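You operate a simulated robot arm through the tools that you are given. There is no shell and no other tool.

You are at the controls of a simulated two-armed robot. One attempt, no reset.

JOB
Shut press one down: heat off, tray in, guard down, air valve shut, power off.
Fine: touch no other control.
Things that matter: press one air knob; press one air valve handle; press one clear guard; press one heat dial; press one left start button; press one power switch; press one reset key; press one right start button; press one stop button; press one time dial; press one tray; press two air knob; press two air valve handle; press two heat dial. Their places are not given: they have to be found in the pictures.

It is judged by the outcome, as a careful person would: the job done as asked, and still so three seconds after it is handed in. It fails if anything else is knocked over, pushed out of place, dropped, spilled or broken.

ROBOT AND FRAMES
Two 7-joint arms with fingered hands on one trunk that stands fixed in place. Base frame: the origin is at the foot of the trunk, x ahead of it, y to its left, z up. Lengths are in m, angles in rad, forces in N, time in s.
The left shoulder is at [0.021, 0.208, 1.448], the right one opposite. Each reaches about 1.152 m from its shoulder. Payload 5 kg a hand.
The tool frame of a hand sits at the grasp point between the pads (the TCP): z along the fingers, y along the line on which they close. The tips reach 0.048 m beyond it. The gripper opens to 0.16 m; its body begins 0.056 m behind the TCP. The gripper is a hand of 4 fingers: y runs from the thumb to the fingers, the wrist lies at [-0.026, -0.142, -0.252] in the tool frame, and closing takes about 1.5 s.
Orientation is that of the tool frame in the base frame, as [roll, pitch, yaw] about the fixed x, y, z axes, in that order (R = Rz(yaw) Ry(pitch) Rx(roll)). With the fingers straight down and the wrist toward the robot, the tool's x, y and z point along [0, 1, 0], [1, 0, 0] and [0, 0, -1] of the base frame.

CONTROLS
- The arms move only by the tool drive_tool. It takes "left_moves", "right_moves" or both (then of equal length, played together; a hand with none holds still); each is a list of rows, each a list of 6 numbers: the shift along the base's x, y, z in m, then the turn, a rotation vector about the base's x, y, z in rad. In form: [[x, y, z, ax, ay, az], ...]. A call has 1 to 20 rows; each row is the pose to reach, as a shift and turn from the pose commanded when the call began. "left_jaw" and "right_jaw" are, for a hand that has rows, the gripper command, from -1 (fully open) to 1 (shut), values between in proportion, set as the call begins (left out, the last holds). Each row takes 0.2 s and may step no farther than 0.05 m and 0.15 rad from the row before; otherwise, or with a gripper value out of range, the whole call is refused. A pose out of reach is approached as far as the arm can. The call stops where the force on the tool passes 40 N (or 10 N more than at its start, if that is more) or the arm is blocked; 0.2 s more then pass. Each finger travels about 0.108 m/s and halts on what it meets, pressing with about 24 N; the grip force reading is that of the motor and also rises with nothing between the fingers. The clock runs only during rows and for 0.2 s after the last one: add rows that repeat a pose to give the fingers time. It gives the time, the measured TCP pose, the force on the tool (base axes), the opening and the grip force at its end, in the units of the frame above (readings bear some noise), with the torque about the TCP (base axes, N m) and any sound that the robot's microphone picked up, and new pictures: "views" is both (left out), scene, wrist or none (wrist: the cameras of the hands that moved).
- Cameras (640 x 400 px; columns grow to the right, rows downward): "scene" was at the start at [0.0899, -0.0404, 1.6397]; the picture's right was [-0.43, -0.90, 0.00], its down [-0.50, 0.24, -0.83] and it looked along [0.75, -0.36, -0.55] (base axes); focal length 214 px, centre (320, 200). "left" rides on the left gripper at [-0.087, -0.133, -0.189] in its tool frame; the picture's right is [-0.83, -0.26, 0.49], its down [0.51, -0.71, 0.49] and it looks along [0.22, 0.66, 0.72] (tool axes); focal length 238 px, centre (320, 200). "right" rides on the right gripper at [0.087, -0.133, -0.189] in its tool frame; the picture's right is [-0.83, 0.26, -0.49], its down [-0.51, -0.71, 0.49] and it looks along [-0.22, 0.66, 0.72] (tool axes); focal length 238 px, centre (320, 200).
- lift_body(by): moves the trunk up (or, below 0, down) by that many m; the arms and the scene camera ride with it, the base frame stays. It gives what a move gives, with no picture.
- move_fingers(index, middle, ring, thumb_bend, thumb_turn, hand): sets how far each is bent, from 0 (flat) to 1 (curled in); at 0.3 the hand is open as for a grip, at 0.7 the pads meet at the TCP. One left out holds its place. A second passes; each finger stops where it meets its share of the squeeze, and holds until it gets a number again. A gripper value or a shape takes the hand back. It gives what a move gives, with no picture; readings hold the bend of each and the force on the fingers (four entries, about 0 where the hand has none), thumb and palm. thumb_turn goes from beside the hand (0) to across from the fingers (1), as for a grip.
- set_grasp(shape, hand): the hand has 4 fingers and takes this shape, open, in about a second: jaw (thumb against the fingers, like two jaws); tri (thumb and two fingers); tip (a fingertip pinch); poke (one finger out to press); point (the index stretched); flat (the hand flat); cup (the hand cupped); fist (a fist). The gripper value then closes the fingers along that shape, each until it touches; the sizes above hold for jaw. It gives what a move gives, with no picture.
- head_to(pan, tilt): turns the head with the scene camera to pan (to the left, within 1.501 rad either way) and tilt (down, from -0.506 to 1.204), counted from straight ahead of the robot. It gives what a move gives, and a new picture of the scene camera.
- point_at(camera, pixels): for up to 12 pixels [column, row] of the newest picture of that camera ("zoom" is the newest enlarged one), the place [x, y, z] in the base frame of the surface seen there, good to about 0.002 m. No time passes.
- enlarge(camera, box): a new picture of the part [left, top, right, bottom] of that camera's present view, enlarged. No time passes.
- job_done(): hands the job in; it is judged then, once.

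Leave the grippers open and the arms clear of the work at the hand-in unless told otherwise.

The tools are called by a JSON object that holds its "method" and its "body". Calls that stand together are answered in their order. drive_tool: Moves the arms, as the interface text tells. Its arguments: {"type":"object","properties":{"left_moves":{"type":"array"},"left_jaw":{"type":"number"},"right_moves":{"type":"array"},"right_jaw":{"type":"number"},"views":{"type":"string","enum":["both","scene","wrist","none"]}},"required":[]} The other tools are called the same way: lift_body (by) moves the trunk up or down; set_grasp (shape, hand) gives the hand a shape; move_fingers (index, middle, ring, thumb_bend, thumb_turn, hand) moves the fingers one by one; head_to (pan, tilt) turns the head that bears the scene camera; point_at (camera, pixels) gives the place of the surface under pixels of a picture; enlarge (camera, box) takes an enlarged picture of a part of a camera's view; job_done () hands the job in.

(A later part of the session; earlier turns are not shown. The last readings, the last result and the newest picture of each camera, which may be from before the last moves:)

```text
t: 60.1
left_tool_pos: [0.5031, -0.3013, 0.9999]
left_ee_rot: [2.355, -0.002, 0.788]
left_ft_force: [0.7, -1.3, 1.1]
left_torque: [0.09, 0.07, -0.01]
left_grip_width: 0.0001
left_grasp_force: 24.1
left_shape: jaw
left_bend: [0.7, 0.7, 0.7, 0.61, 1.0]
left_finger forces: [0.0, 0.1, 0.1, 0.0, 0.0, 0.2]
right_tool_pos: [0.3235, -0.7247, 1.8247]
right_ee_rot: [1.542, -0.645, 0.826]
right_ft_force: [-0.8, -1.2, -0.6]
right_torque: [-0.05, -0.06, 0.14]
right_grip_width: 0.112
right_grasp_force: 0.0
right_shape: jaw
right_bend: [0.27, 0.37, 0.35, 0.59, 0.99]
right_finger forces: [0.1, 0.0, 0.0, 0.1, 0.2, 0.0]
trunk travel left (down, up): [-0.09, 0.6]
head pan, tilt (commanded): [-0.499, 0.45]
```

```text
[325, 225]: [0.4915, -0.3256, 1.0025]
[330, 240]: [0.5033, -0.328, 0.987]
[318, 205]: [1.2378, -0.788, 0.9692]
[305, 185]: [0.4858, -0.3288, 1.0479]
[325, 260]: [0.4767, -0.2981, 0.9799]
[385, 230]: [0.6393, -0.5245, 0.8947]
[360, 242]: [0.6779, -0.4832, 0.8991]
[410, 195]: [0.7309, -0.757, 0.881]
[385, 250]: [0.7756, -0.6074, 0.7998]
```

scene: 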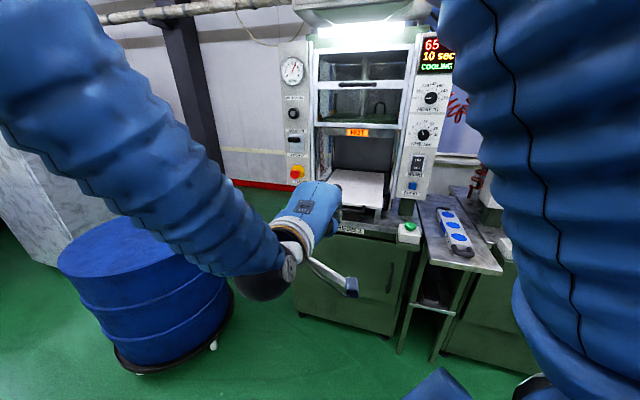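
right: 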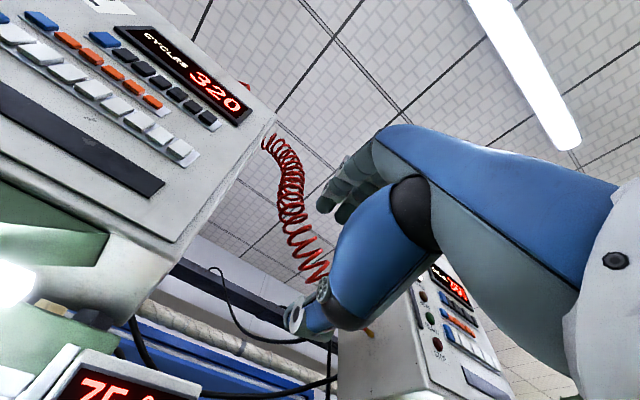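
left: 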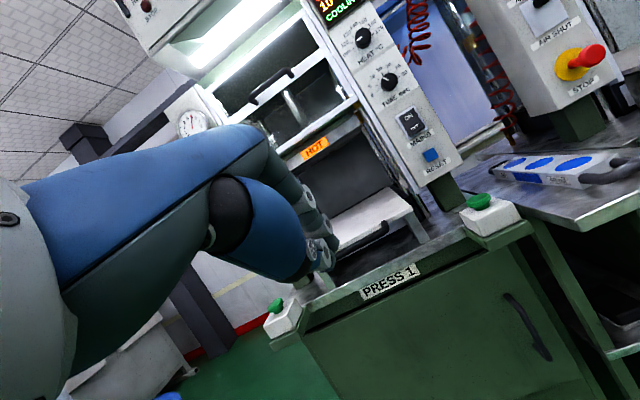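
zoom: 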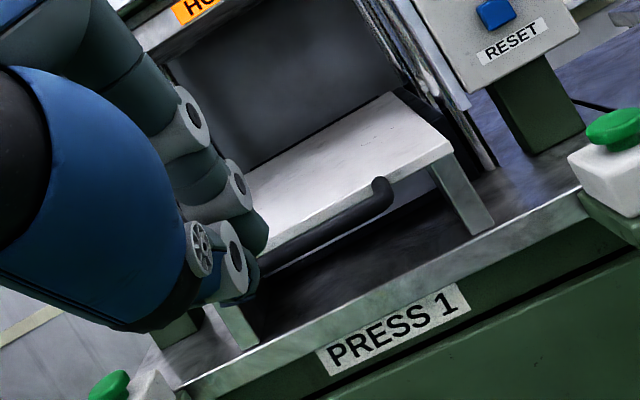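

The bar is at x-y=1.162, z≈0.896. I'll bring the closed left hand down and forward to just in front of it.

{"method": "drive_tool", "body": {"left_moves": [[0.022, -0.022, -0.025, 0, 0, 0], [0.048, -0.049, -0.05, 0, 0, 0], [0.076, -0.077, -0.075, 0, 0, 0], [0.104, -0.105, -0.1, 0, 0, 0], [0.128, -0.13, -0.1, 0, 0, 0]], "views": "wrist"}}

{"method": "enlarge", "body": {"camera": "left", "box": [240, 150, 480, 330]}}

```text
t: 61.3
left_tool_pos: [0.6302, -0.4288, 0.8994]
left_ee_rot: [2.355, -0.001, 0.786]
left_ft_force: [0.5, -0.4, 0.0]
left_torque: [0.05, -0.04, 0.05]
left_grip_width: 0.0
left_grasp_force: 23.9
left_shape: jaw
left_bend: [0.7, 0.7, 0.7, 0.61, 1.0]
left_finger forces: [0.1, 0.0, 0.0, 0.0, 0.0, 0.0]
right_tool_pos: [0.3241, -0.723, 1.8261]
right_ee_rot: [1.542, -0.641, 0.829]
right_ft_force: [1.4, 0.5, -0.5]
right_torque: [0.02, -0.06, -0.07]
right_grip_width: 0.1119
right_grasp_force: 0.2
right_shape: jaw
right_bend: [0.27, 0.37, 0.35, 0.59, 0.99]
right_finger forces: [0.0, 0.1, 0.0, 0.1, 0.1, 0.1]
trunk travel left (down, up): [-0.09, 0.6]
head pan, tilt (commanded): [-0.499, 0.45]
```

left: 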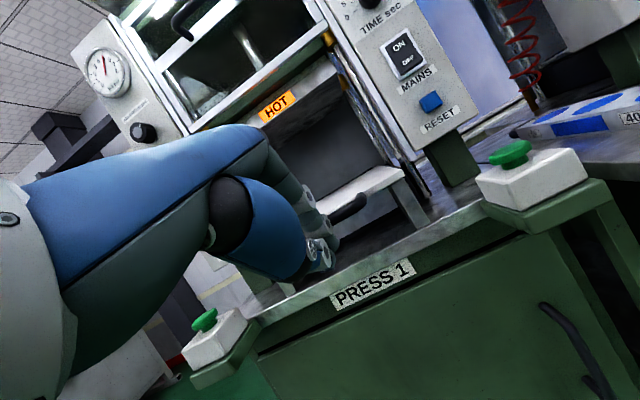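

```text
2.22 times, centred on (360, 240) of left
```

zoom: 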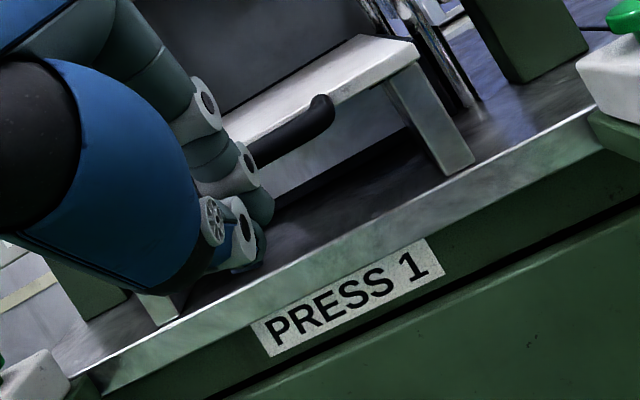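

The fingers are level with the bar and clear of the table. I'll push forward along the slide direction in small steps.

{"method": "drive_tool", "body": {"left_moves": [[0.0106, -0.0106, 0, 0, 0, 0], [0.0212, -0.0212, 0, 0, 0, 0], [0.0318, -0.0318, 0, 0, 0, 0], [0.0424, -0.0424, 0, 0, 0, 0], [0.053, -0.053, 0, 0, 0, 0], [0.0636, -0.0636, 0, 0, 0, 0]], "views": "both"}}

{"method": "enlarge", "body": {"camera": "left", "box": [240, 150, 480, 330]}}

```text
t: 62.7
left_tool_pos: [0.6934, -0.4943, 0.9006]
left_ee_rot: [2.359, 0.001, 0.783]
left_ft_force: [-0.7, 0.6, 0.8]
left_torque: [-0.03, -0.04, 0.02]
left_grip_width: 0.0
left_grasp_force: 23.6
left_shape: jaw
left_bend: [0.7, 0.7, 0.7, 0.61, 1.0]
left_finger forces: [0.1, 0.7, 0.1, 0.1, 0.1, 0.0]
right_tool_pos: [0.3238, -0.7223, 1.8268]
right_ee_rot: [1.543, -0.643, 0.826]
right_ft_force: [0.2, 0.1, -0.1]
right_torque: [0.01, -0.01, -0.04]
right_grip_width: 0.1121
right_grasp_force: 0.1
right_shape: jaw
right_bend: [0.27, 0.37, 0.35, 0.59, 0.99]
right_finger forces: [0.0, 0.0, 0.1, 0.0, 0.1, 0.0]
trunk travel left (down, up): [-0.09, 0.6]
head pan, tilt (commanded): [-0.499, 0.45]
```

scene: 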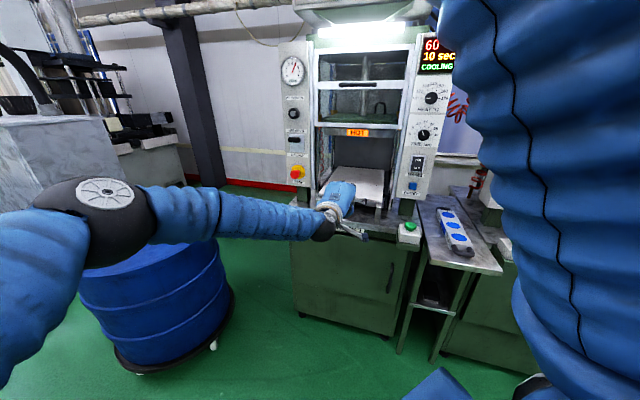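
left: 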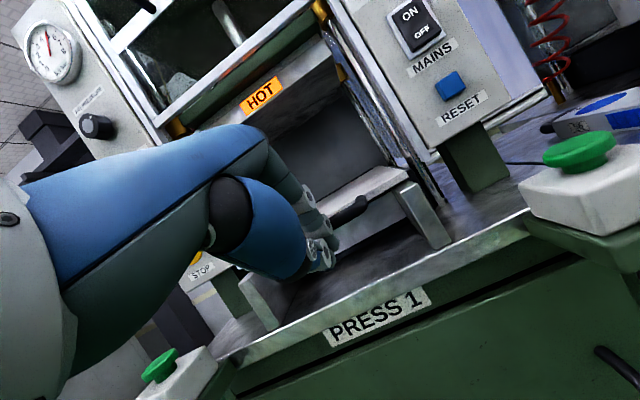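

```text
2.22 times, centred on (360, 240) of left
```

zoom: 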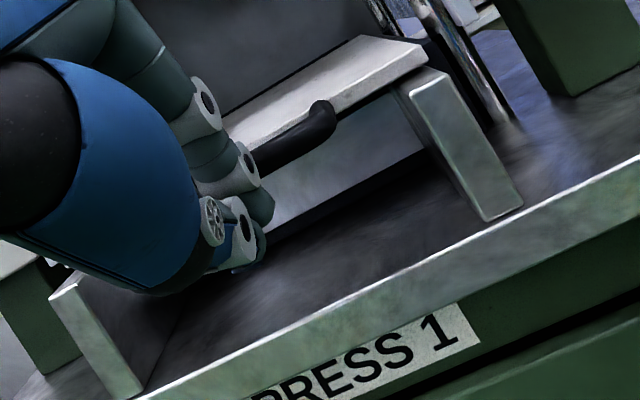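

The tray is sliding in well and its front edge is now past the rail ends. I'll keep pushing in small steps until it meets its stop.

{"method": "drive_tool", "body": {"left_moves": [[0.0085, -0.0085, 0, 0, 0, 0], [0.017, -0.017, 0, 0, 0, 0], [0.0255, -0.0255, 0, 0, 0, 0], [0.034, -0.034, 0, 0, 0, 0], [0.0424, -0.0424, 0, 0, 0, 0]], "views": "both"}}

{"method": "enlarge", "body": {"camera": "left", "box": [240, 100, 480, 330]}}

```text
t: 63.7
left_tool_pos: [0.7216, -0.5208, 0.9052]
left_ee_rot: [2.352, -0.001, 0.785]
left_ft_force: [-31.5, 45.5, 11.4]
left_torque: [0.48, -0.21, 1.06]
left_grip_width: 0.0
left_grasp_force: 24.6
left_shape: jaw
left_bend: [0.7, 0.7, 0.7, 0.61, 1.0]
left_finger forces: [0.1, 39.9, 0.1, 0.0, 0.0, 0.0]
left hand out of reach, approached as far as the arm can: row 4
right_tool_pos: [0.3197, -0.7196, 1.8286]
right_ee_rot: [1.537, -0.642, 0.831]
right_ft_force: [0.2, -1.9, -1.4]
right_torque: [-0.08, -0.05, 0.08]
right_grip_width: 0.1117
right_grasp_force: 0.1
right_shape: jaw
right_bend: [0.27, 0.37, 0.35, 0.59, 0.99]
right_finger forces: [0.0, 0.1, 0.1, 0.0, 0.0, 0.0]
trunk travel left (down, up): [-0.09, 0.6]
head pan, tilt (commanded): [-0.499, 0.45]
stopped in row 4 (left hand): the force on the tool passed its limit at 47 N (the readings are from after the stop); the commanded pose is now the measured one
```

scene: 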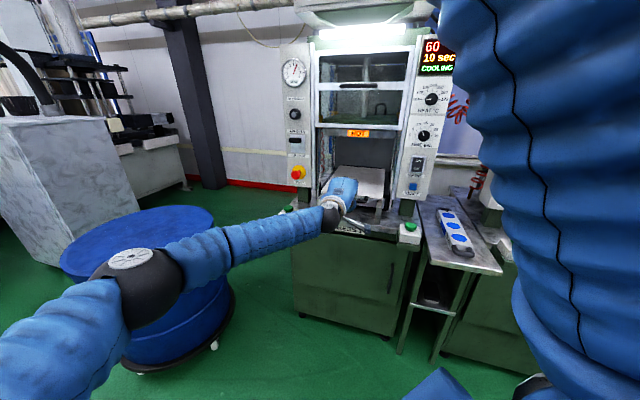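
left: 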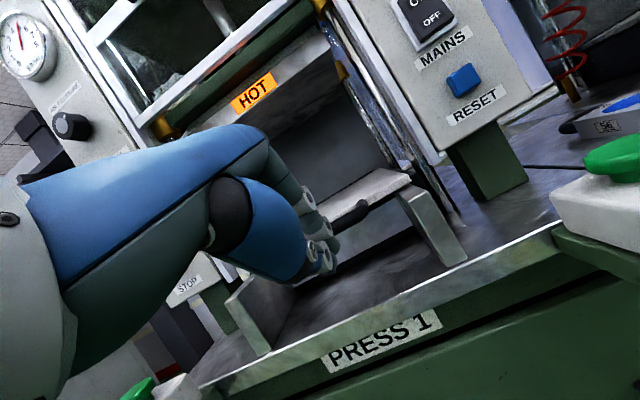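

```text
1.74 times, centred on (360, 215) of left
```

zoom: 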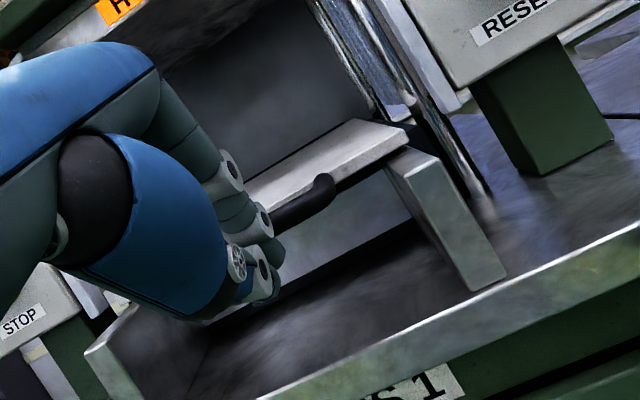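

The force rose to about 47 N at x-y≈1.28, so the tray is against its end stop. I'll withdraw the left hand straight back and then move it off to the left.

{"method": "drive_tool", "body": {"left_moves": [[-0.015, 0.015, 0, 0, 0, 0], [-0.045, 0.045, 0.0, 0, 0, 0], [-0.077, 0.077, 0.01, 0, 0, 0], [-0.11, 0.11, 0.025, 0, 0, 0], [-0.14, 0.14, 0.045, 0, 0, 0], [-0.17, 0.17, 0.065, 0, 0, 0], [-0.2, 0.2, 0.085, 0, 0, 0], [-0.215, 0.24, 0.1, 0, 0, 0], [-0.22, 0.285, 0.11, 0, 0, 0], [-0.22, 0.33, 0.115, 0, 0, 0], [-0.22, 0.378, 0.115, 0, 0, 0], [-0.22, 0.426, 0.115, 0, 0, 0], [-0.22, 0.474, 0.115, 0, 0, 0], [-0.22, 0.522, 0.115, 0, 0, 0], [-0.22, 0.57, 0.115, 0, 0, 0], [-0.22, 0.618, 0.115, 0, 0, 0], [-0.22, 0.666, 0.115, 0, 0, 0]], "left_jaw": 0.0, "views": "scene"}}

{"method": "enlarge", "body": {"camera": "scene", "box": [270, 20, 470, 260]}}

```text
t: 67.3
left_tool_pos: [0.522, 0.1481, 1.0192]
left_ee_rot: [2.353, 0.002, 0.776]
left_ft_force: [-0.8, 1.4, -0.7]
left_torque: [-0.06, -0.04, -0.03]
left_grip_width: 0.0798
left_grasp_force: 0.2
left_shape: jaw
left_bend: [0.74, 0.45, 0.42, 0.69, 1.0]
left_finger forces: [0.0, 0.1, 0.0, 0.0, 0.0, 0.1]
left hand out of reach, approached as far as the arm can: row 13, 14, 15, 16, 17
right_tool_pos: [0.32, -0.7186, 1.829]
right_ee_rot: [1.534, -0.64, 0.831]
right_ft_force: [-2.3, 2.3, 2.5]
right_torque: [0.21, 0.24, -0.03]
right_grip_width: 0.1121
right_grasp_force: 0.0
right_shape: jaw
right_bend: [0.27, 0.37, 0.35, 0.59, 0.99]
right_finger forces: [0.1, 0.0, 0.0, 0.0, 0.0, 0.0]
trunk travel left (down, up): [-0.09, 0.6]
head pan, tilt (commanded): [-0.499, 0.45]
```

scene: 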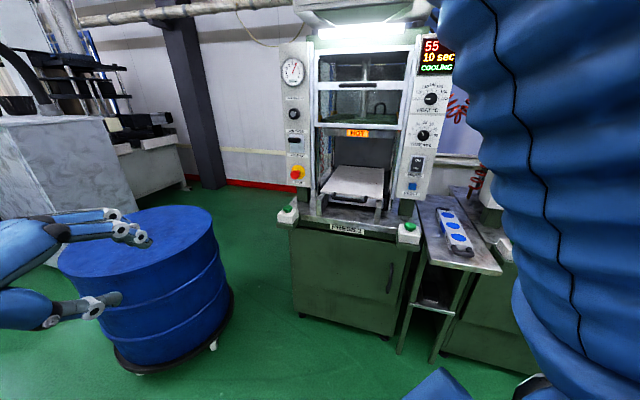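

```text
1.67 times, centred on (370, 140) of scene
```

zoom: 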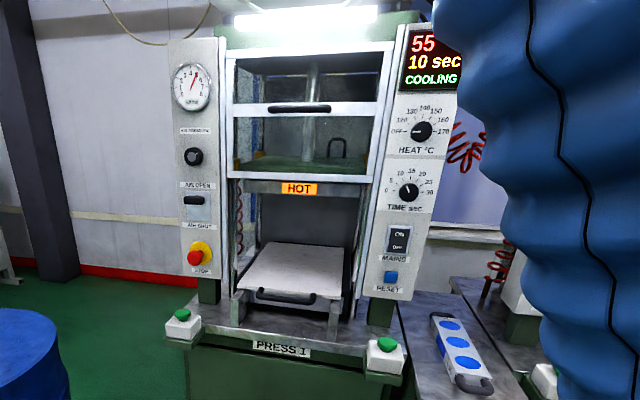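

The tray looks home. I'll measure its front edge and bar, the guard handle and frame positions, and the valve lever and switch from this clear view.

{"method": "point_at", "body": {"camera": "zoom", "pixels": [[285, 299], [240, 285], [340, 300], [238, 310], [300, 107], [272, 108], [328, 108], [300, 120], [240, 110], [375, 120], [235, 174], [365, 180]]}}

{"method": "enlarge", "body": {"camera": "scene", "box": [305, 60, 425, 160]}}

```text
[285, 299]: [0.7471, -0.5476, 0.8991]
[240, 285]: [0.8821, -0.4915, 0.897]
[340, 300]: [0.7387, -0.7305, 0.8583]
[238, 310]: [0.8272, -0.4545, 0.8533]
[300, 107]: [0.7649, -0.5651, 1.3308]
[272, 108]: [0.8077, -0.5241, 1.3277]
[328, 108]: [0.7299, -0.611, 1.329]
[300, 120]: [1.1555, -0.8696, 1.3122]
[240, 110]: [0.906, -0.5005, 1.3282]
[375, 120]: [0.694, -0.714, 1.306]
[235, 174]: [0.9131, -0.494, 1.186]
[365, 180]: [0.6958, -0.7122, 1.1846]
```

```text
4.00 times, centred on (365, 110) of scene
```

zoom: 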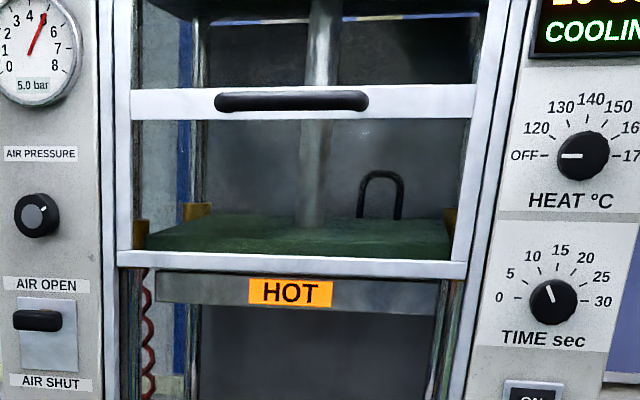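

The tray front is now at the guard plane, so it's in. The guard handle bar is at z≈1.329, centred near (0.765,-0.565), with the guard's lower edge at z≈1.185. I'll bring the raised right hand down in front of the press, closed and pointing at it, staying clear of the cabinet.

{"method": "drive_tool", "body": {"right_moves": [[0.022, 0.011, -0.033, 0, 0, 0], [0.045, 0.022, -0.066, 0, 0, 0], [0.068, 0.033, -0.098, 0, 0, 0], [0.091, 0.044, -0.13, 0, 0, 0], [0.114, 0.055, -0.163, 0, 0, 0], [0.137, 0.066, -0.196, 0, 0, 0], [0.16, 0.0786, -0.229, 0, 0, 0]], "right_jaw": 1.0, "views": "both"}}

```text
t: 68.9
left_tool_pos: [0.5252, 0.1482, 1.0176]
left_ee_rot: [2.356, 0.003, 0.777]
left_ft_force: [1.3, -0.8, 0.0]
left_torque: [0.01, 0.07, -0.07]
left_grip_width: 0.0798
left_grasp_force: 0.1
left_shape: jaw
left_bend: [0.74, 0.45, 0.42, 0.69, 1.0]
left_finger forces: [0.1, 0.0, 0.0, 0.0, 0.1, 0.0]
right_tool_pos: [0.4861, -0.6461, 1.5988]
right_ee_rot: [1.539, -0.641, 0.829]
right_ft_force: [0.4, -0.1, -0.2]
right_torque: [-0.01, 0.02, -0.05]
right_grip_width: 0.0001
right_grasp_force: 24.0
right_shape: jaw
right_bend: [0.7, 0.7, 0.7, 0.61, 1.0]
right_finger forces: [0.0, 0.0, 0.0, 0.0, 0.1, 0.1]
trunk travel left (down, up): [-0.09, 0.6]
head pan, tilt (commanded): [-0.499, 0.45]
```

scene: 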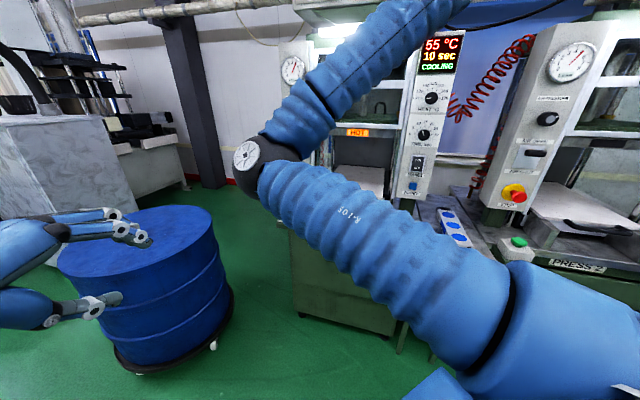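
right: 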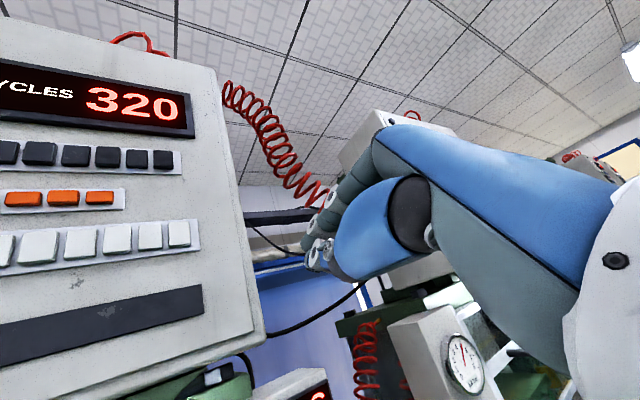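

The arm tracks well in this pose. I'll continue down to in front of the guard at about (0.60,-0.53,1.42), staying in front of the cabinet face.

{"method": "drive_tool", "body": {"right_moves": [[0.019, 0.019, -0.03, 0, 0, 0], [0.038, 0.038, -0.06, 0, 0, 0], [0.057, 0.057, -0.09, 0, 0, 0], [0.076, 0.076, -0.12, 0, 0, 0], [0.095, 0.096, -0.15, 0, 0, 0], [0.114, 0.116, -0.179, 0, 0, 0]], "views": "both"}}

```text
t: 70.3
left_tool_pos: [0.522, 0.1474, 1.0189]
left_ee_rot: [2.356, 0.002, 0.778]
left_ft_force: [-0.9, 0.2, 0.6]
left_torque: [0.0, -0.04, -0.03]
left_grip_width: 0.08
left_grasp_force: 0.0
left_shape: jaw
left_bend: [0.74, 0.45, 0.42, 0.69, 1.0]
left_finger forces: [0.1, 0.0, 0.0, 0.0, 0.0, 0.0]
right_tool_pos: [0.5408, -0.6194, 1.4659]
right_ee_rot: [1.534, -0.625, 0.843]
right_ft_force: [-0.4, 0.6, 0.1]
right_torque: [0.0, 0.01, 0.0]
right_grip_width: 0.0001
right_grasp_force: 23.9
right_shape: jaw
right_bend: [0.7, 0.7, 0.7, 0.61, 1.0]
right_finger forces: [0.0, 0.0, 0.1, 0.0, 0.0, 0.0]
right hand out of reach, approached as far as the arm can: row 2, 3, 4, 5, 6
trunk travel left (down, up): [-0.09, 0.6]
head pan, tilt (commanded): [-0.499, 0.45]
```

scene: 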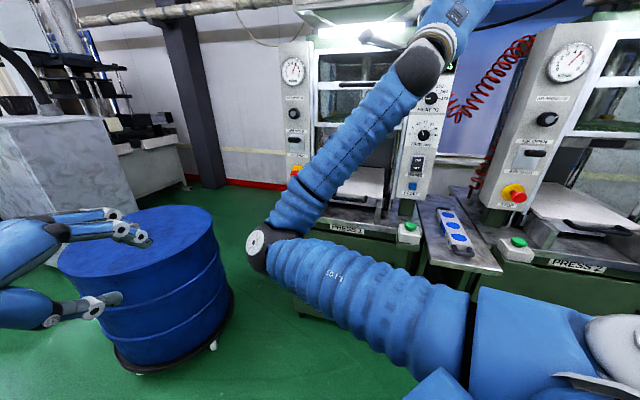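
right: 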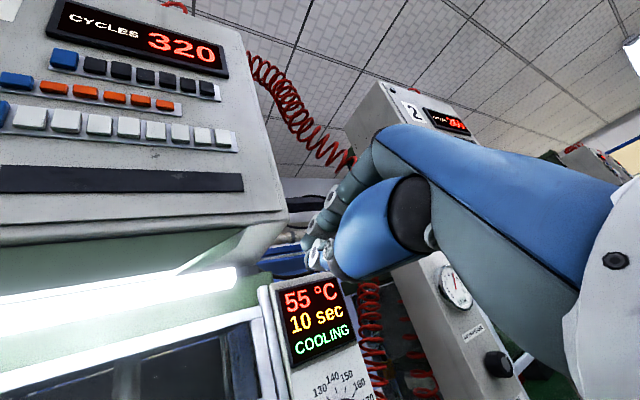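

The arm needs the hand upright (thumb below, fingers above) to move further left. I'll roll the right hand upright while shifting left along the front of the cabinet.

{"method": "drive_tool", "body": {"right_moves": [[0.008, 0.01, -0.006, -0.0717, 0.0758, -0.0074], [0.018, 0.024, -0.012, -0.1433, 0.1516, -0.0147], [0.032, 0.042, -0.018, -0.215, 0.2274, -0.0221], [0.047, 0.063, -0.024, -0.2867, 0.3032, -0.0295], [0.063, 0.086, -0.03, -0.3583, 0.379, -0.0368], [0.079, 0.109, -0.036, -0.43, 0.4548, -0.0442]], "views": "both"}}

```text
t: 71.7
left_tool_pos: [0.523, 0.1479, 1.0194]
left_ee_rot: [2.355, 0.0, 0.781]
left_ft_force: [0.2, -0.2, -0.1]
left_torque: [-0.01, 0.01, 0.0]
left_grip_width: 0.08
left_grasp_force: 0.1
left_shape: jaw
left_bend: [0.74, 0.45, 0.42, 0.69, 1.0]
left_finger forces: [0.1, 0.1, 0.0, 0.0, 0.0, 0.0]
right_tool_pos: [0.6232, -0.5521, 1.4302]
right_ee_rot: [1.567, -0.014, 0.776]
right_ft_force: [-0.2, 0.0, 0.2]
right_torque: [-0.03, -0.04, -0.01]
right_grip_width: 0.0
right_grasp_force: 23.8
right_shape: jaw
right_bend: [0.7, 0.7, 0.7, 0.61, 1.0]
right_finger forces: [0.0, 0.0, 0.0, 0.1, 0.1, 0.0]
right hand out of reach, approached as far as the arm can: row 4, 5, 6
trunk travel left (down, up): [-0.09, 0.6]
head pan, tilt (commanded): [-0.499, 0.45]
```

scene: 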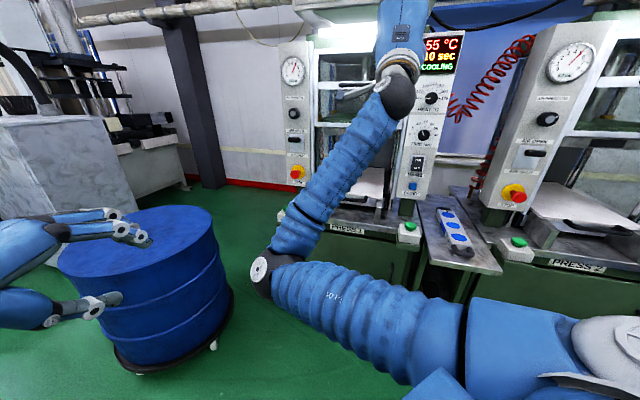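
right: 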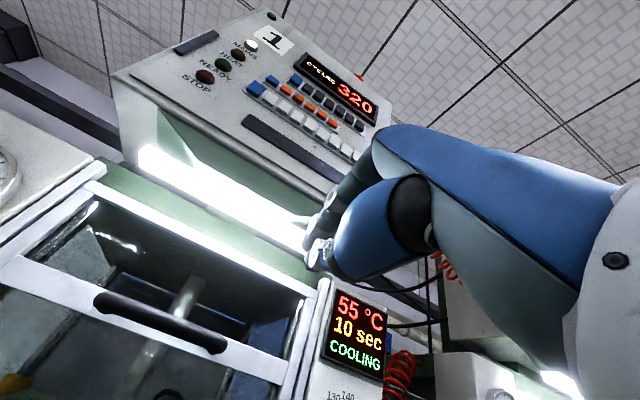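

The hand is upright at (0.623,-0.552,1.430), just in front of the cabinet face. I'll measure the underside of the cabinet and the light so I know the clearance when going under it to the handle.

{"method": "point_at", "body": {"camera": "right", "pixels": [[130, 140], [150, 165], [210, 195], [280, 235], [260, 215], [330, 190], [160, 320], [120, 300], [215, 345], [100, 190], [200, 255], [310, 280]]}}

{"method": "enlarge", "body": {"camera": "right", "box": [60, 120, 380, 400]}}

```text
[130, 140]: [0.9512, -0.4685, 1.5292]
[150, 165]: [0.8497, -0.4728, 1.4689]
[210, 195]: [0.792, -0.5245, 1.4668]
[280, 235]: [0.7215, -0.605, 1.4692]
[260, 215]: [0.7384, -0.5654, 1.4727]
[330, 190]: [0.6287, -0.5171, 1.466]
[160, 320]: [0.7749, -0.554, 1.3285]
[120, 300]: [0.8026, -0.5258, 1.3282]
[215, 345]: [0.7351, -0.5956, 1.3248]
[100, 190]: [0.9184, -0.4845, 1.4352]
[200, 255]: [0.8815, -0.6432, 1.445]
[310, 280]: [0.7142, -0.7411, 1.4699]
```

```text
1.43 times, centred on (220, 260) of right
```

zoom: 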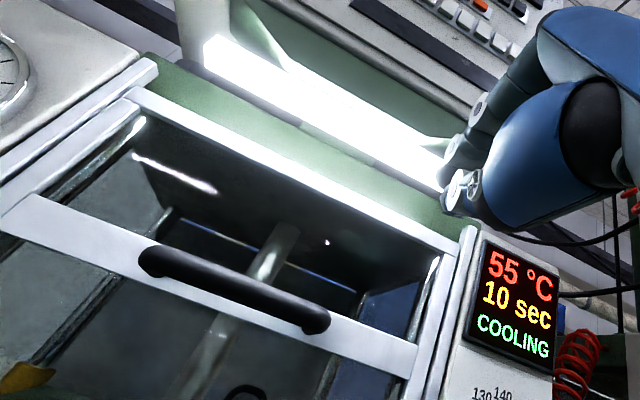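

The light strip's underside is at z≈1.467 and the handle bar is at z≈1.328. I'll lower the hand to z≈1.375 and shift it left and forward toward the space just above the handle.

{"method": "drive_tool", "body": {"right_moves": [[0.003, 0.003, -0.02, 0, 0, 0], [0.01, 0.01, -0.04, 0, 0, 0], [0.023, 0.02, -0.055, 0, 0, 0], [0.038, 0.033, -0.055, 0, 0, 0], [0.053, 0.047, -0.055, 0, 0, 0], [0.068, 0.06, -0.055, 0, 0, 0]], "views": "both"}}

```text
t: 73.1
left_tool_pos: [0.522, 0.1488, 1.0182]
left_ee_rot: [2.355, 0.001, 0.781]
left_ft_force: [-0.9, 0.5, 0.5]
left_torque: [-0.01, -0.02, -0.03]
left_grip_width: 0.0798
left_grasp_force: 0.1
left_shape: jaw
left_bend: [0.74, 0.45, 0.42, 0.69, 1.0]
left_finger forces: [0.1, 0.0, 0.0, 0.0, 0.1, 0.1]
right_tool_pos: [0.6491, -0.5541, 1.3748]
right_ee_rot: [1.568, -0.015, 0.776]
right_ft_force: [-0.8, 0.1, -0.4]
right_torque: [0.0, 0.03, -0.02]
right_grip_width: 0.0001
right_grasp_force: 24.2
right_shape: jaw
right_bend: [0.7, 0.7, 0.7, 0.61, 1.0]
right_finger forces: [0.0, 0.0, 0.1, 0.0, 0.0, 0.1]
right hand out of reach, approached as far as the arm can: row 1, 2, 3, 4, 5, 6
trunk travel left (down, up): [-0.09, 0.6]
head pan, tilt (commanded): [-0.499, 0.45]
```

scene: 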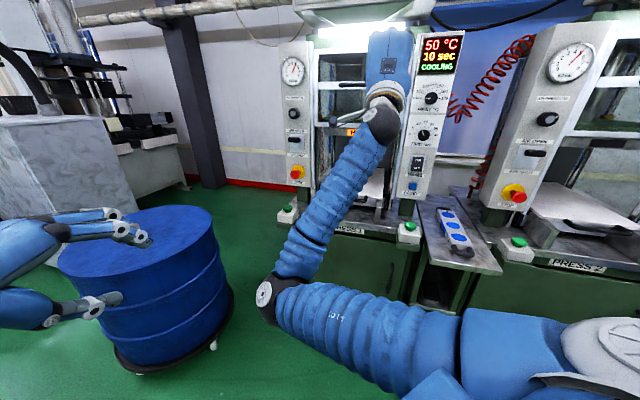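
right: 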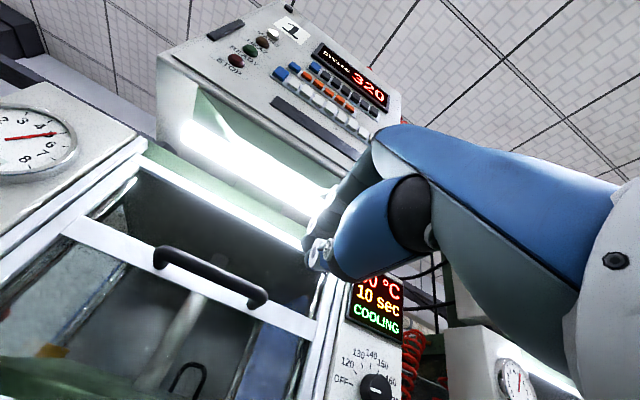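

The wrist can't go further left than y≈-0.376 in this posture, so I'll yaw the hand about 20° left to let the fingertips reach the middle of the handle while the wrist stays put.

{"method": "drive_tool", "body": {"right_moves": [[0.007, 0.008, 0, 0, 0, 0.07], [0.014, 0.016, 0, 0, 0, 0.14], [0.021, 0.024, 0, 0, 0, 0.21], [0.028, 0.032, 0, 0, 0, 0.28], [0.036, 0.039, 0, 0, 0, 0.35], [0.036, 0.039, 0, 0, 0, 0.35]], "views": "wrist"}}

```text
t: 74.5
left_tool_pos: [0.5236, 0.1477, 1.0183]
left_ee_rot: [2.358, 0.001, 0.779]
left_ft_force: [0.0, -0.6, -0.9]
left_torque: [0.01, -0.02, 0.0]
left_grip_width: 0.0797
left_grasp_force: 0.1
left_shape: jaw
left_bend: [0.74, 0.45, 0.42, 0.69, 1.0]
left_finger forces: [0.0, 0.1, 0.0, 0.0, 0.0, 0.0]
right_tool_pos: [0.6839, -0.5128, 1.3762]
right_ee_rot: [1.569, -0.015, 1.125]
right_ft_force: [-0.1, 0.0, 0.2]
right_torque: [-0.03, -0.04, -0.01]
right_grip_width: 0.0
right_grasp_force: 24.0
right_shape: jaw
right_bend: [0.7, 0.7, 0.7, 0.61, 1.0]
right_finger forces: [0.0, 0.0, 0.0, 0.0, 0.1, 0.0]
trunk travel left (down, up): [-0.09, 0.6]
head pan, tilt (commanded): [-0.499, 0.45]
```

right: 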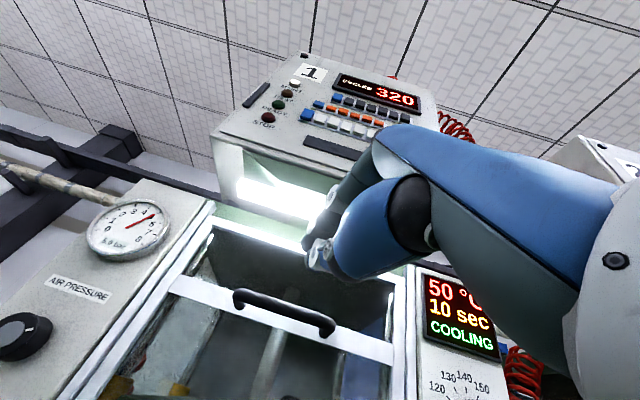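

That worked. Now I'll move forward so the closed fingertips are over the handle bar but short of the guard frame.

{"method": "drive_tool", "body": {"right_moves": [[0.018, -0.01, 0, 0, 0, 0], [0.036, -0.021, 0, 0, 0, 0], [0.054, -0.032, 0, 0, 0, 0], [0.071, -0.042, 0, 0, 0, 0], [0.071, -0.042, 0, 0, 0, 0]], "views": "both"}}

{"method": "enlarge", "body": {"camera": "scene", "box": [290, 20, 450, 160]}}

{"method": "enlarge", "body": {"camera": "right", "box": [200, 180, 420, 400]}}

```text
t: 75.7
left_tool_pos: [0.5226, 0.1477, 1.0191]
left_ee_rot: [2.356, 0.001, 0.78]
left_ft_force: [0.6, 0.9, 0.4]
left_torque: [0.03, 0.0, 0.02]
left_grip_width: 0.0798
left_grasp_force: 0.0
left_shape: jaw
left_bend: [0.74, 0.45, 0.42, 0.69, 1.0]
left_finger forces: [0.0, 0.0, 0.2, 0.0, 0.1, 0.1]
right_tool_pos: [0.755, -0.5564, 1.3742]
right_ee_rot: [1.569, -0.017, 1.124]
right_ft_force: [-0.4, 0.2, 0.0]
right_torque: [-0.01, 0.02, 0.02]
right_grip_width: 0.0
right_grasp_force: 24.6
right_shape: jaw
right_bend: [0.7, 0.7, 0.7, 0.61, 1.0]
right_finger forces: [0.0, 0.0, 0.0, 0.0, 0.1, 0.0]
trunk travel left (down, up): [-0.09, 0.6]
head pan, tilt (commanded): [-0.499, 0.45]
```

scene: 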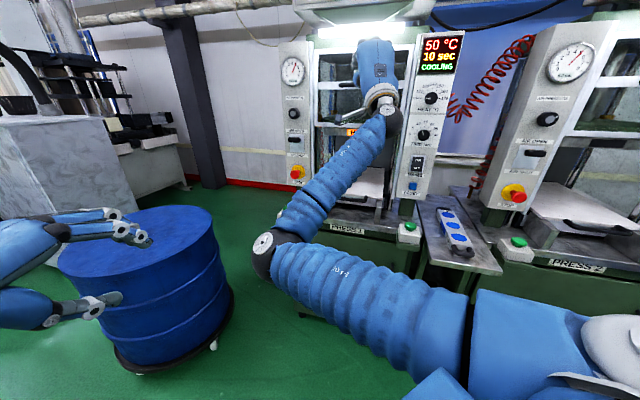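
right: 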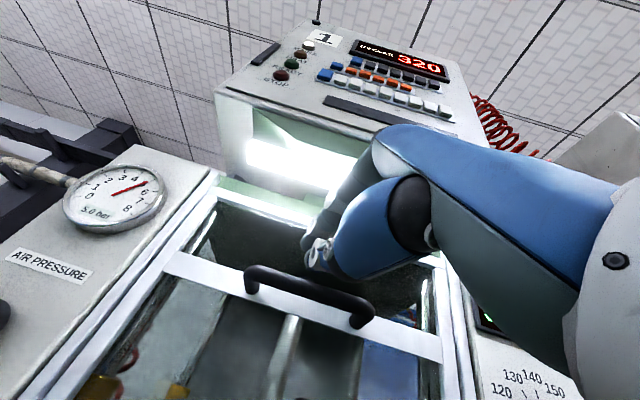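

```text
2.86 times, centred on (370, 90) of scene
```

zoom: 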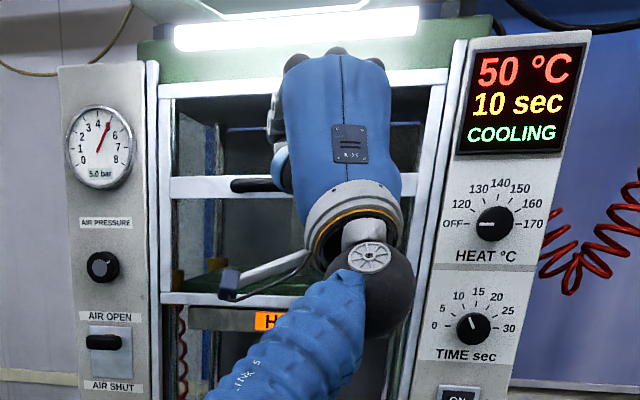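

```text
1.82 times, centred on (310, 290) of right
```

zoom: 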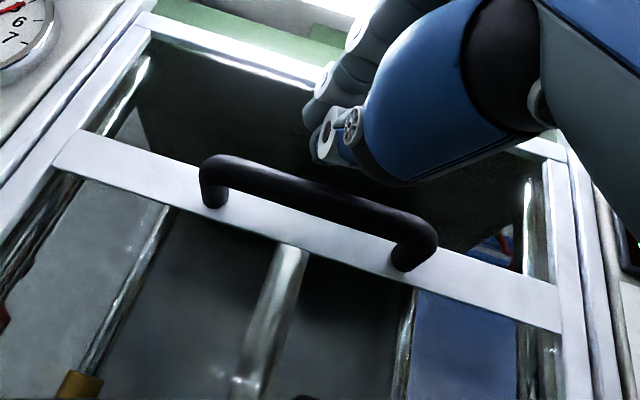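

The closed fingers sit above the handle. I'll press down slowly and see whether the guard moves.

{"method": "drive_tool", "body": {"right_moves": [[0, 0, -0.015, 0, 0, 0], [0, 0, -0.03, 0, 0, 0], [0, 0, -0.045, 0, 0, 0], [0, 0, -0.06, 0, 0, 0], [0, 0, -0.075, 0, 0, 0]], "views": "both"}}

{"method": "enlarge", "body": {"camera": "right", "box": [200, 180, 420, 400]}}

```text
t: 76.9
left_tool_pos: [0.524, 0.1477, 1.0188]
left_ee_rot: [2.356, 0.001, 0.78]
left_ft_force: [0.2, 0.1, -0.2]
left_torque: [0.01, 0.03, 0.0]
left_grip_width: 0.0798
left_grasp_force: 0.1
left_shape: jaw
left_bend: [0.74, 0.45, 0.42, 0.69, 1.0]
left_finger forces: [0.2, 0.1, 0.1, 0.0, 0.0, 0.0]
right_tool_pos: [0.7556, -0.5543, 1.3004]
right_ee_rot: [1.569, -0.017, 1.122]
right_ft_force: [-0.8, 0.4, 0.9]
right_torque: [0.02, 0.02, -0.04]
right_grip_width: 0.0
right_grasp_force: 24.2
right_shape: jaw
right_bend: [0.7, 0.7, 0.7, 0.61, 1.0]
right_finger forces: [0.0, 0.0, 0.0, 0.1, 0.0, 0.0]
trunk travel left (down, up): [-0.09, 0.6]
head pan, tilt (commanded): [-0.499, 0.45]
```

scene: 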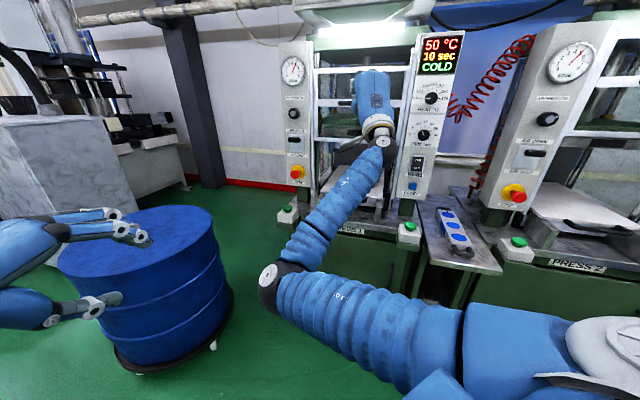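
right: 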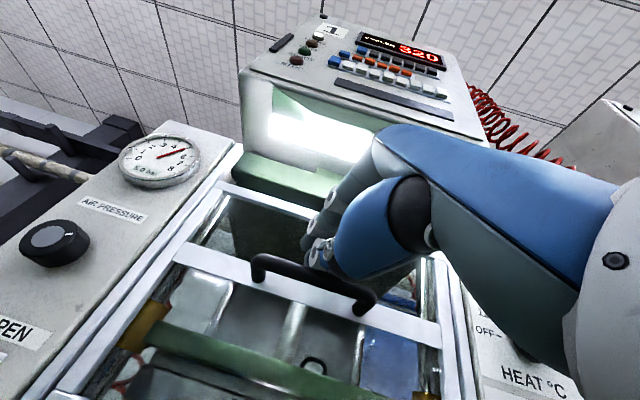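

```text
1.82 times, centred on (310, 290) of right
```

zoom: 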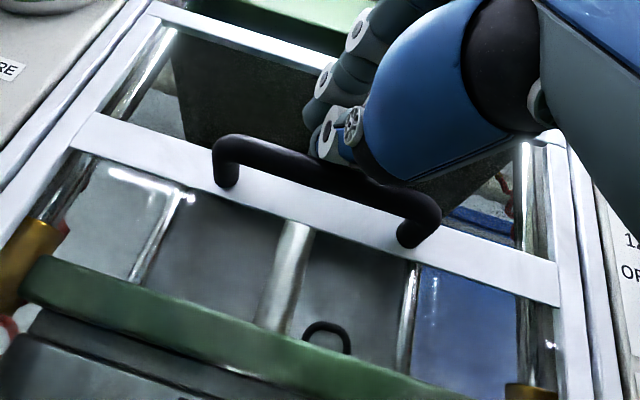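

The guard is coming down easily at about 1 N, and the display now says COLD. I'll continue down in small steps.

{"method": "drive_tool", "body": {"right_moves": [[0, 0, -0.015, 0, 0, 0], [0, 0, -0.03, 0, 0, 0], [0, 0, -0.045, 0, 0, 0], [0, 0, -0.06, 0, 0, 0], [0, 0, -0.075, 0, 0, 0], [0, 0, -0.09, 0, 0, 0]], "views": "both"}}

{"method": "enlarge", "body": {"camera": "scene", "box": [280, 30, 440, 230]}}

```text
t: 78.3
left_tool_pos: [0.5235, 0.1478, 1.0189]
left_ee_rot: [2.357, 0.0, 0.781]
left_ft_force: [0.5, -0.3, 0.3]
left_torque: [0.04, 0.05, -0.02]
left_grip_width: 0.0798
left_grasp_force: 0.1
left_shape: jaw
left_bend: [0.74, 0.45, 0.42, 0.69, 1.0]
left_finger forces: [0.1, 0.1, 0.0, 0.0, 0.0, 0.0]
right_tool_pos: [0.7565, -0.5548, 1.2101]
right_ee_rot: [1.57, -0.016, 1.123]
right_ft_force: [0.0, 0.6, 0.4]
right_torque: [0.02, -0.03, -0.01]
right_grip_width: 0.0001
right_grasp_force: 23.7
right_shape: jaw
right_bend: [0.7, 0.7, 0.7, 0.61, 1.0]
right_finger forces: [0.0, 0.0, 0.0, 0.2, 0.0, 0.1]
trunk travel left (down, up): [-0.09, 0.6]
head pan, tilt (commanded): [-0.499, 0.45]
```

scene: 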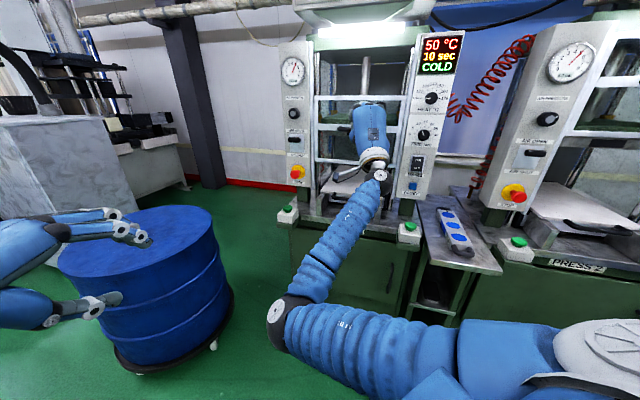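
right: 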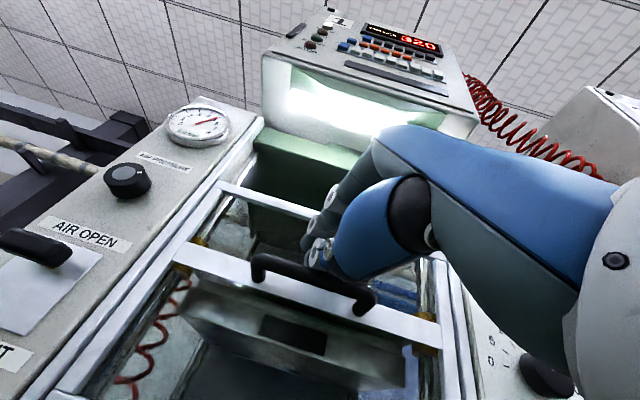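

```text
2.00 times, centred on (360, 130) of scene
```

zoom: 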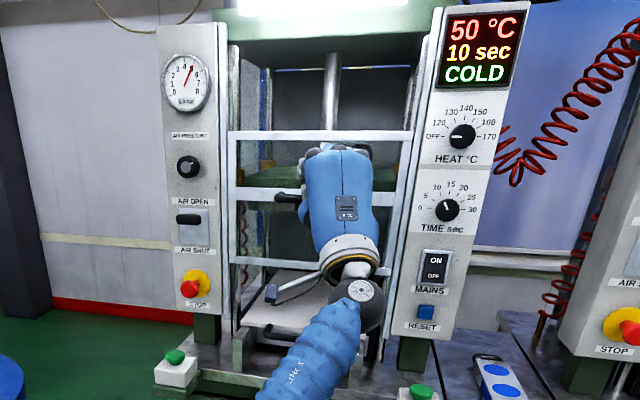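

The guard follows the hand; its lower bar is now just above the tray. I'll keep going down until it meets its bottom stop.

{"method": "drive_tool", "body": {"right_moves": [[0, 0, -0.015, 0, 0, 0], [0, 0, -0.03, 0, 0, 0], [0, 0, -0.045, 0, 0, 0], [0, 0, -0.06, 0, 0, 0], [0, 0, -0.075, 0, 0, 0], [0, 0, -0.09, 0, 0, 0]], "views": "both"}}

{"method": "enlarge", "body": {"camera": "scene", "box": [280, 30, 440, 230]}}

```text
t: 79.7
left_tool_pos: [0.524, 0.1477, 1.0188]
left_ee_rot: [2.358, 0.001, 0.778]
left_ft_force: [0.2, 0.1, -0.1]
left_torque: [0.06, -0.01, -0.03]
left_grip_width: 0.0798
left_grasp_force: 0.0
left_shape: jaw
left_bend: [0.74, 0.45, 0.42, 0.69, 1.0]
left_finger forces: [0.0, 0.1, 0.0, 0.0, 0.0, 0.0]
right_tool_pos: [0.7509, -0.5638, 1.1377]
right_ee_rot: [1.546, -0.02, 1.11]
right_ft_force: [-0.8, -0.6, 2.2]
right_torque: [-0.04, 0.0, -0.02]
right_grip_width: 0.0
right_grasp_force: 23.7
right_shape: jaw
right_bend: [0.7, 0.7, 0.7, 0.61, 1.0]
right_finger forces: [0.1, 0.0, 0.0, 0.0, 0.0, 0.1]
trunk travel left (down, up): [-0.09, 0.6]
head pan, tilt (commanded): [-0.499, 0.45]
```

scene: 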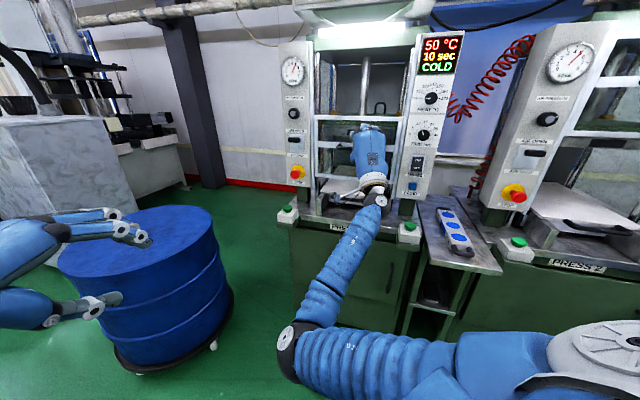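
right: 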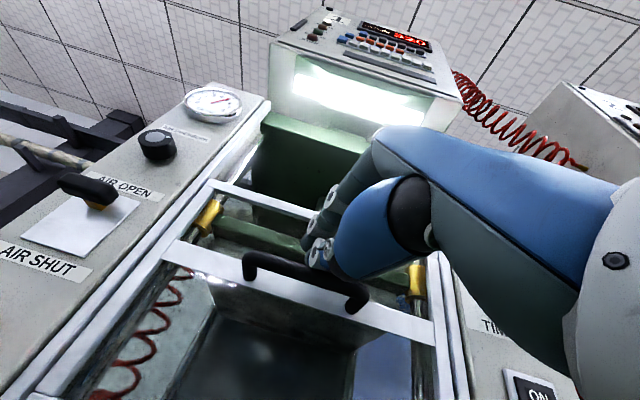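

```text
2.00 times, centred on (360, 130) of scene
```

zoom: 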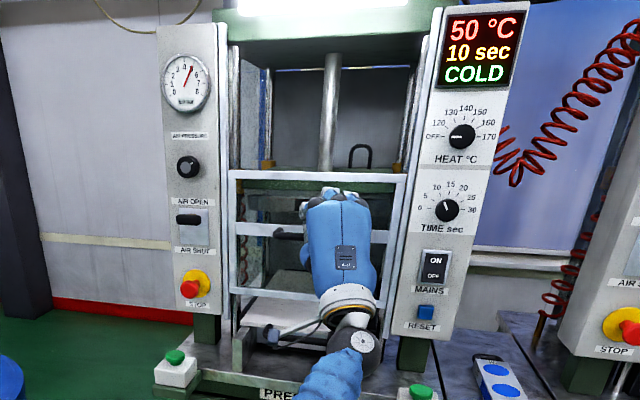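

The arm starts to lag as its elbow gets low. I'll measure how far the guard's lower bar is from its bottom position.

{"method": "point_at", "body": {"camera": "scene", "pixels": [[322, 176], [330, 177], [320, 146], [398, 150], [318, 118], [340, 120], [395, 122], [310, 193], [345, 185], [385, 185], [335, 200], [288, 350]]}}

{"method": "enlarge", "body": {"camera": "scene", "box": [300, 130, 420, 230]}}

```text
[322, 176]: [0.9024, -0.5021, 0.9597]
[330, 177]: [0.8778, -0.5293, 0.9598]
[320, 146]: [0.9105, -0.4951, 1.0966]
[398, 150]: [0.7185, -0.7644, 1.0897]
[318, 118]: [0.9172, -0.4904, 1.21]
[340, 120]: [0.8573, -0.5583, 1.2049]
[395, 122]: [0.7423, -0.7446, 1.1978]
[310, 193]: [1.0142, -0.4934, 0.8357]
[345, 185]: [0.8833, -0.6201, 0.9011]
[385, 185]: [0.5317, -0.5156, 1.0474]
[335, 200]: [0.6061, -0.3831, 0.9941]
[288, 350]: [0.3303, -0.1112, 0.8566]
```

```text
4.00 times, centred on (360, 180) of scene
```

zoom: 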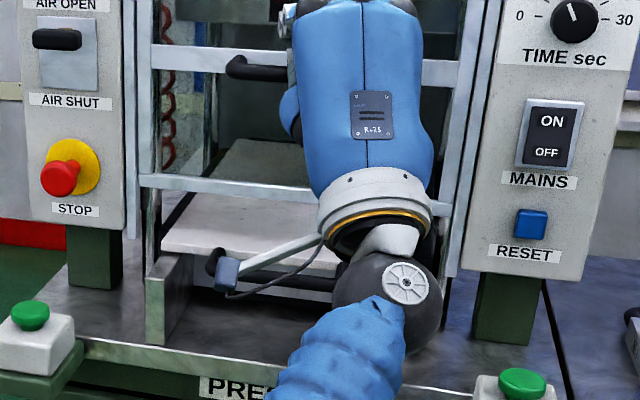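

The guard's lower bar is at z≈0.96 and the tray top at 0.90, so only about 0.04–0.05 m remains. Lowering the trunk itself carries the hand down without bending the elbow, so I'll do that in small steps and watch the force.

{"method": "lift_body", "body": {"by": -0.025}}

```text
t: 80.4
left_tool_pos: [0.5226, 0.1472, 0.9943]
left_ee_rot: [2.356, 0.001, 0.78]
left_ft_force: [0.2, 0.7, 0.6]
left_torque: [0.04, 0.02, 0.03]
left_grip_width: 0.0797
left_grasp_force: 0.0
left_shape: jaw
left_bend: [0.74, 0.45, 0.42, 0.69, 1.0]
left_finger forces: [0.1, 0.0, 0.0, 0.0, 0.0, 0.1]
right_tool_pos: [0.752, -0.5611, 1.1105]
right_ee_rot: [1.55, -0.013, 1.11]
right_ft_force: [0.3, 0.4, 0.2]
right_torque: [-0.06, 0.04, 0.01]
right_grip_width: 0.0
right_grasp_force: 23.8
right_shape: jaw
right_bend: [0.7, 0.7, 0.7, 0.61, 1.0]
right_finger forces: [0.1, 0.1, 0.0, 0.1, 0.0, 0.0]
trunk travel left (down, up): [-0.065, 0.625]
head pan, tilt (commanded): [-0.499, 0.45]
```

The force stays low with the TCP at 1.11. I'll lower another 0.02 m and look.

{"method": "lift_body", "body": {"by": -0.02}}

{"method": "enlarge", "body": {"camera": "scene", "box": [300, 100, 420, 220]}}

```text
t: 81.1
left_tool_pos: [0.5213, 0.1491, 0.9744]
left_ee_rot: [2.354, 0.002, 0.778]
left_ft_force: [-0.9, 0.1, 0.4]
left_torque: [0.02, -0.01, 0.04]
left_grip_width: 0.0801
left_grasp_force: 0.1
left_shape: jaw
left_bend: [0.74, 0.45, 0.42, 0.69, 1.0]
left_finger forces: [0.0, 0.0, 0.0, 0.0, 0.0, 0.1]
right_tool_pos: [0.7498, -0.559, 1.095]
right_ee_rot: [1.542, -0.011, 1.114]
right_ft_force: [-6.3, 7.6, 22.9]
right_torque: [-0.12, -0.35, 0.06]
right_grip_width: 0.0002
right_grasp_force: 23.9
right_shape: jaw
right_bend: [0.7, 0.7, 0.7, 0.62, 1.0]
right_finger forces: [0.0, 0.0, 0.0, 0.0, 54.6, 0.1]
trunk travel left (down, up): [-0.045, 0.645]
head pan, tilt (commanded): [-0.499, 0.45]
```

```text
3.33 times, centred on (360, 160) of scene
```

zoom: 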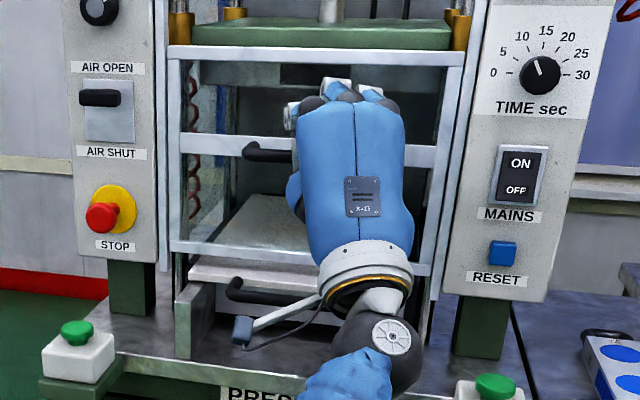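

The thumb now reads 55 N against the handle, so the guard has met its stop. I'll measure the guard's lower bar to confirm it's fully down.

{"method": "point_at", "body": {"camera": "zoom", "pixels": [[190, 248], [280, 254], [190, 142], [185, 50], [440, 55], [425, 268], [270, 152], [240, 275], [215, 240], [425, 155]]}}

{"method": "enlarge", "body": {"camera": "scene", "box": [315, 155, 415, 215]}}

```text
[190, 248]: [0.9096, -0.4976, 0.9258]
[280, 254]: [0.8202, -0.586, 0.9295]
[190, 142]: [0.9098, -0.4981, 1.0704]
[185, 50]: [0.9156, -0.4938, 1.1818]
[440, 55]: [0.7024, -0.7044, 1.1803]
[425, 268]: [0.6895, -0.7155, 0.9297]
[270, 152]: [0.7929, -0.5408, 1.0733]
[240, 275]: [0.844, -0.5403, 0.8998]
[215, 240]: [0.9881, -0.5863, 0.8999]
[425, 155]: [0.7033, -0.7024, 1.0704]
```

```text
6.40 times, centred on (365, 185) of scene
```

zoom: 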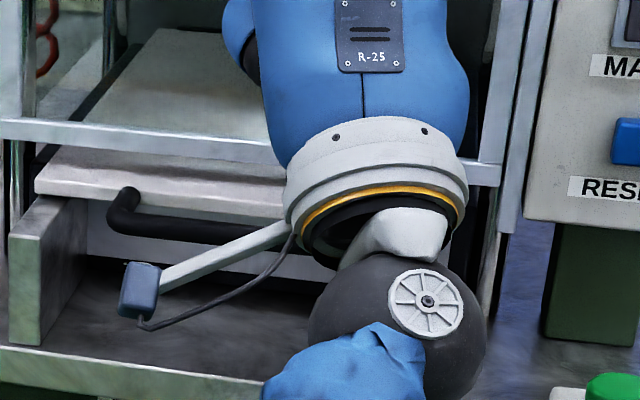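

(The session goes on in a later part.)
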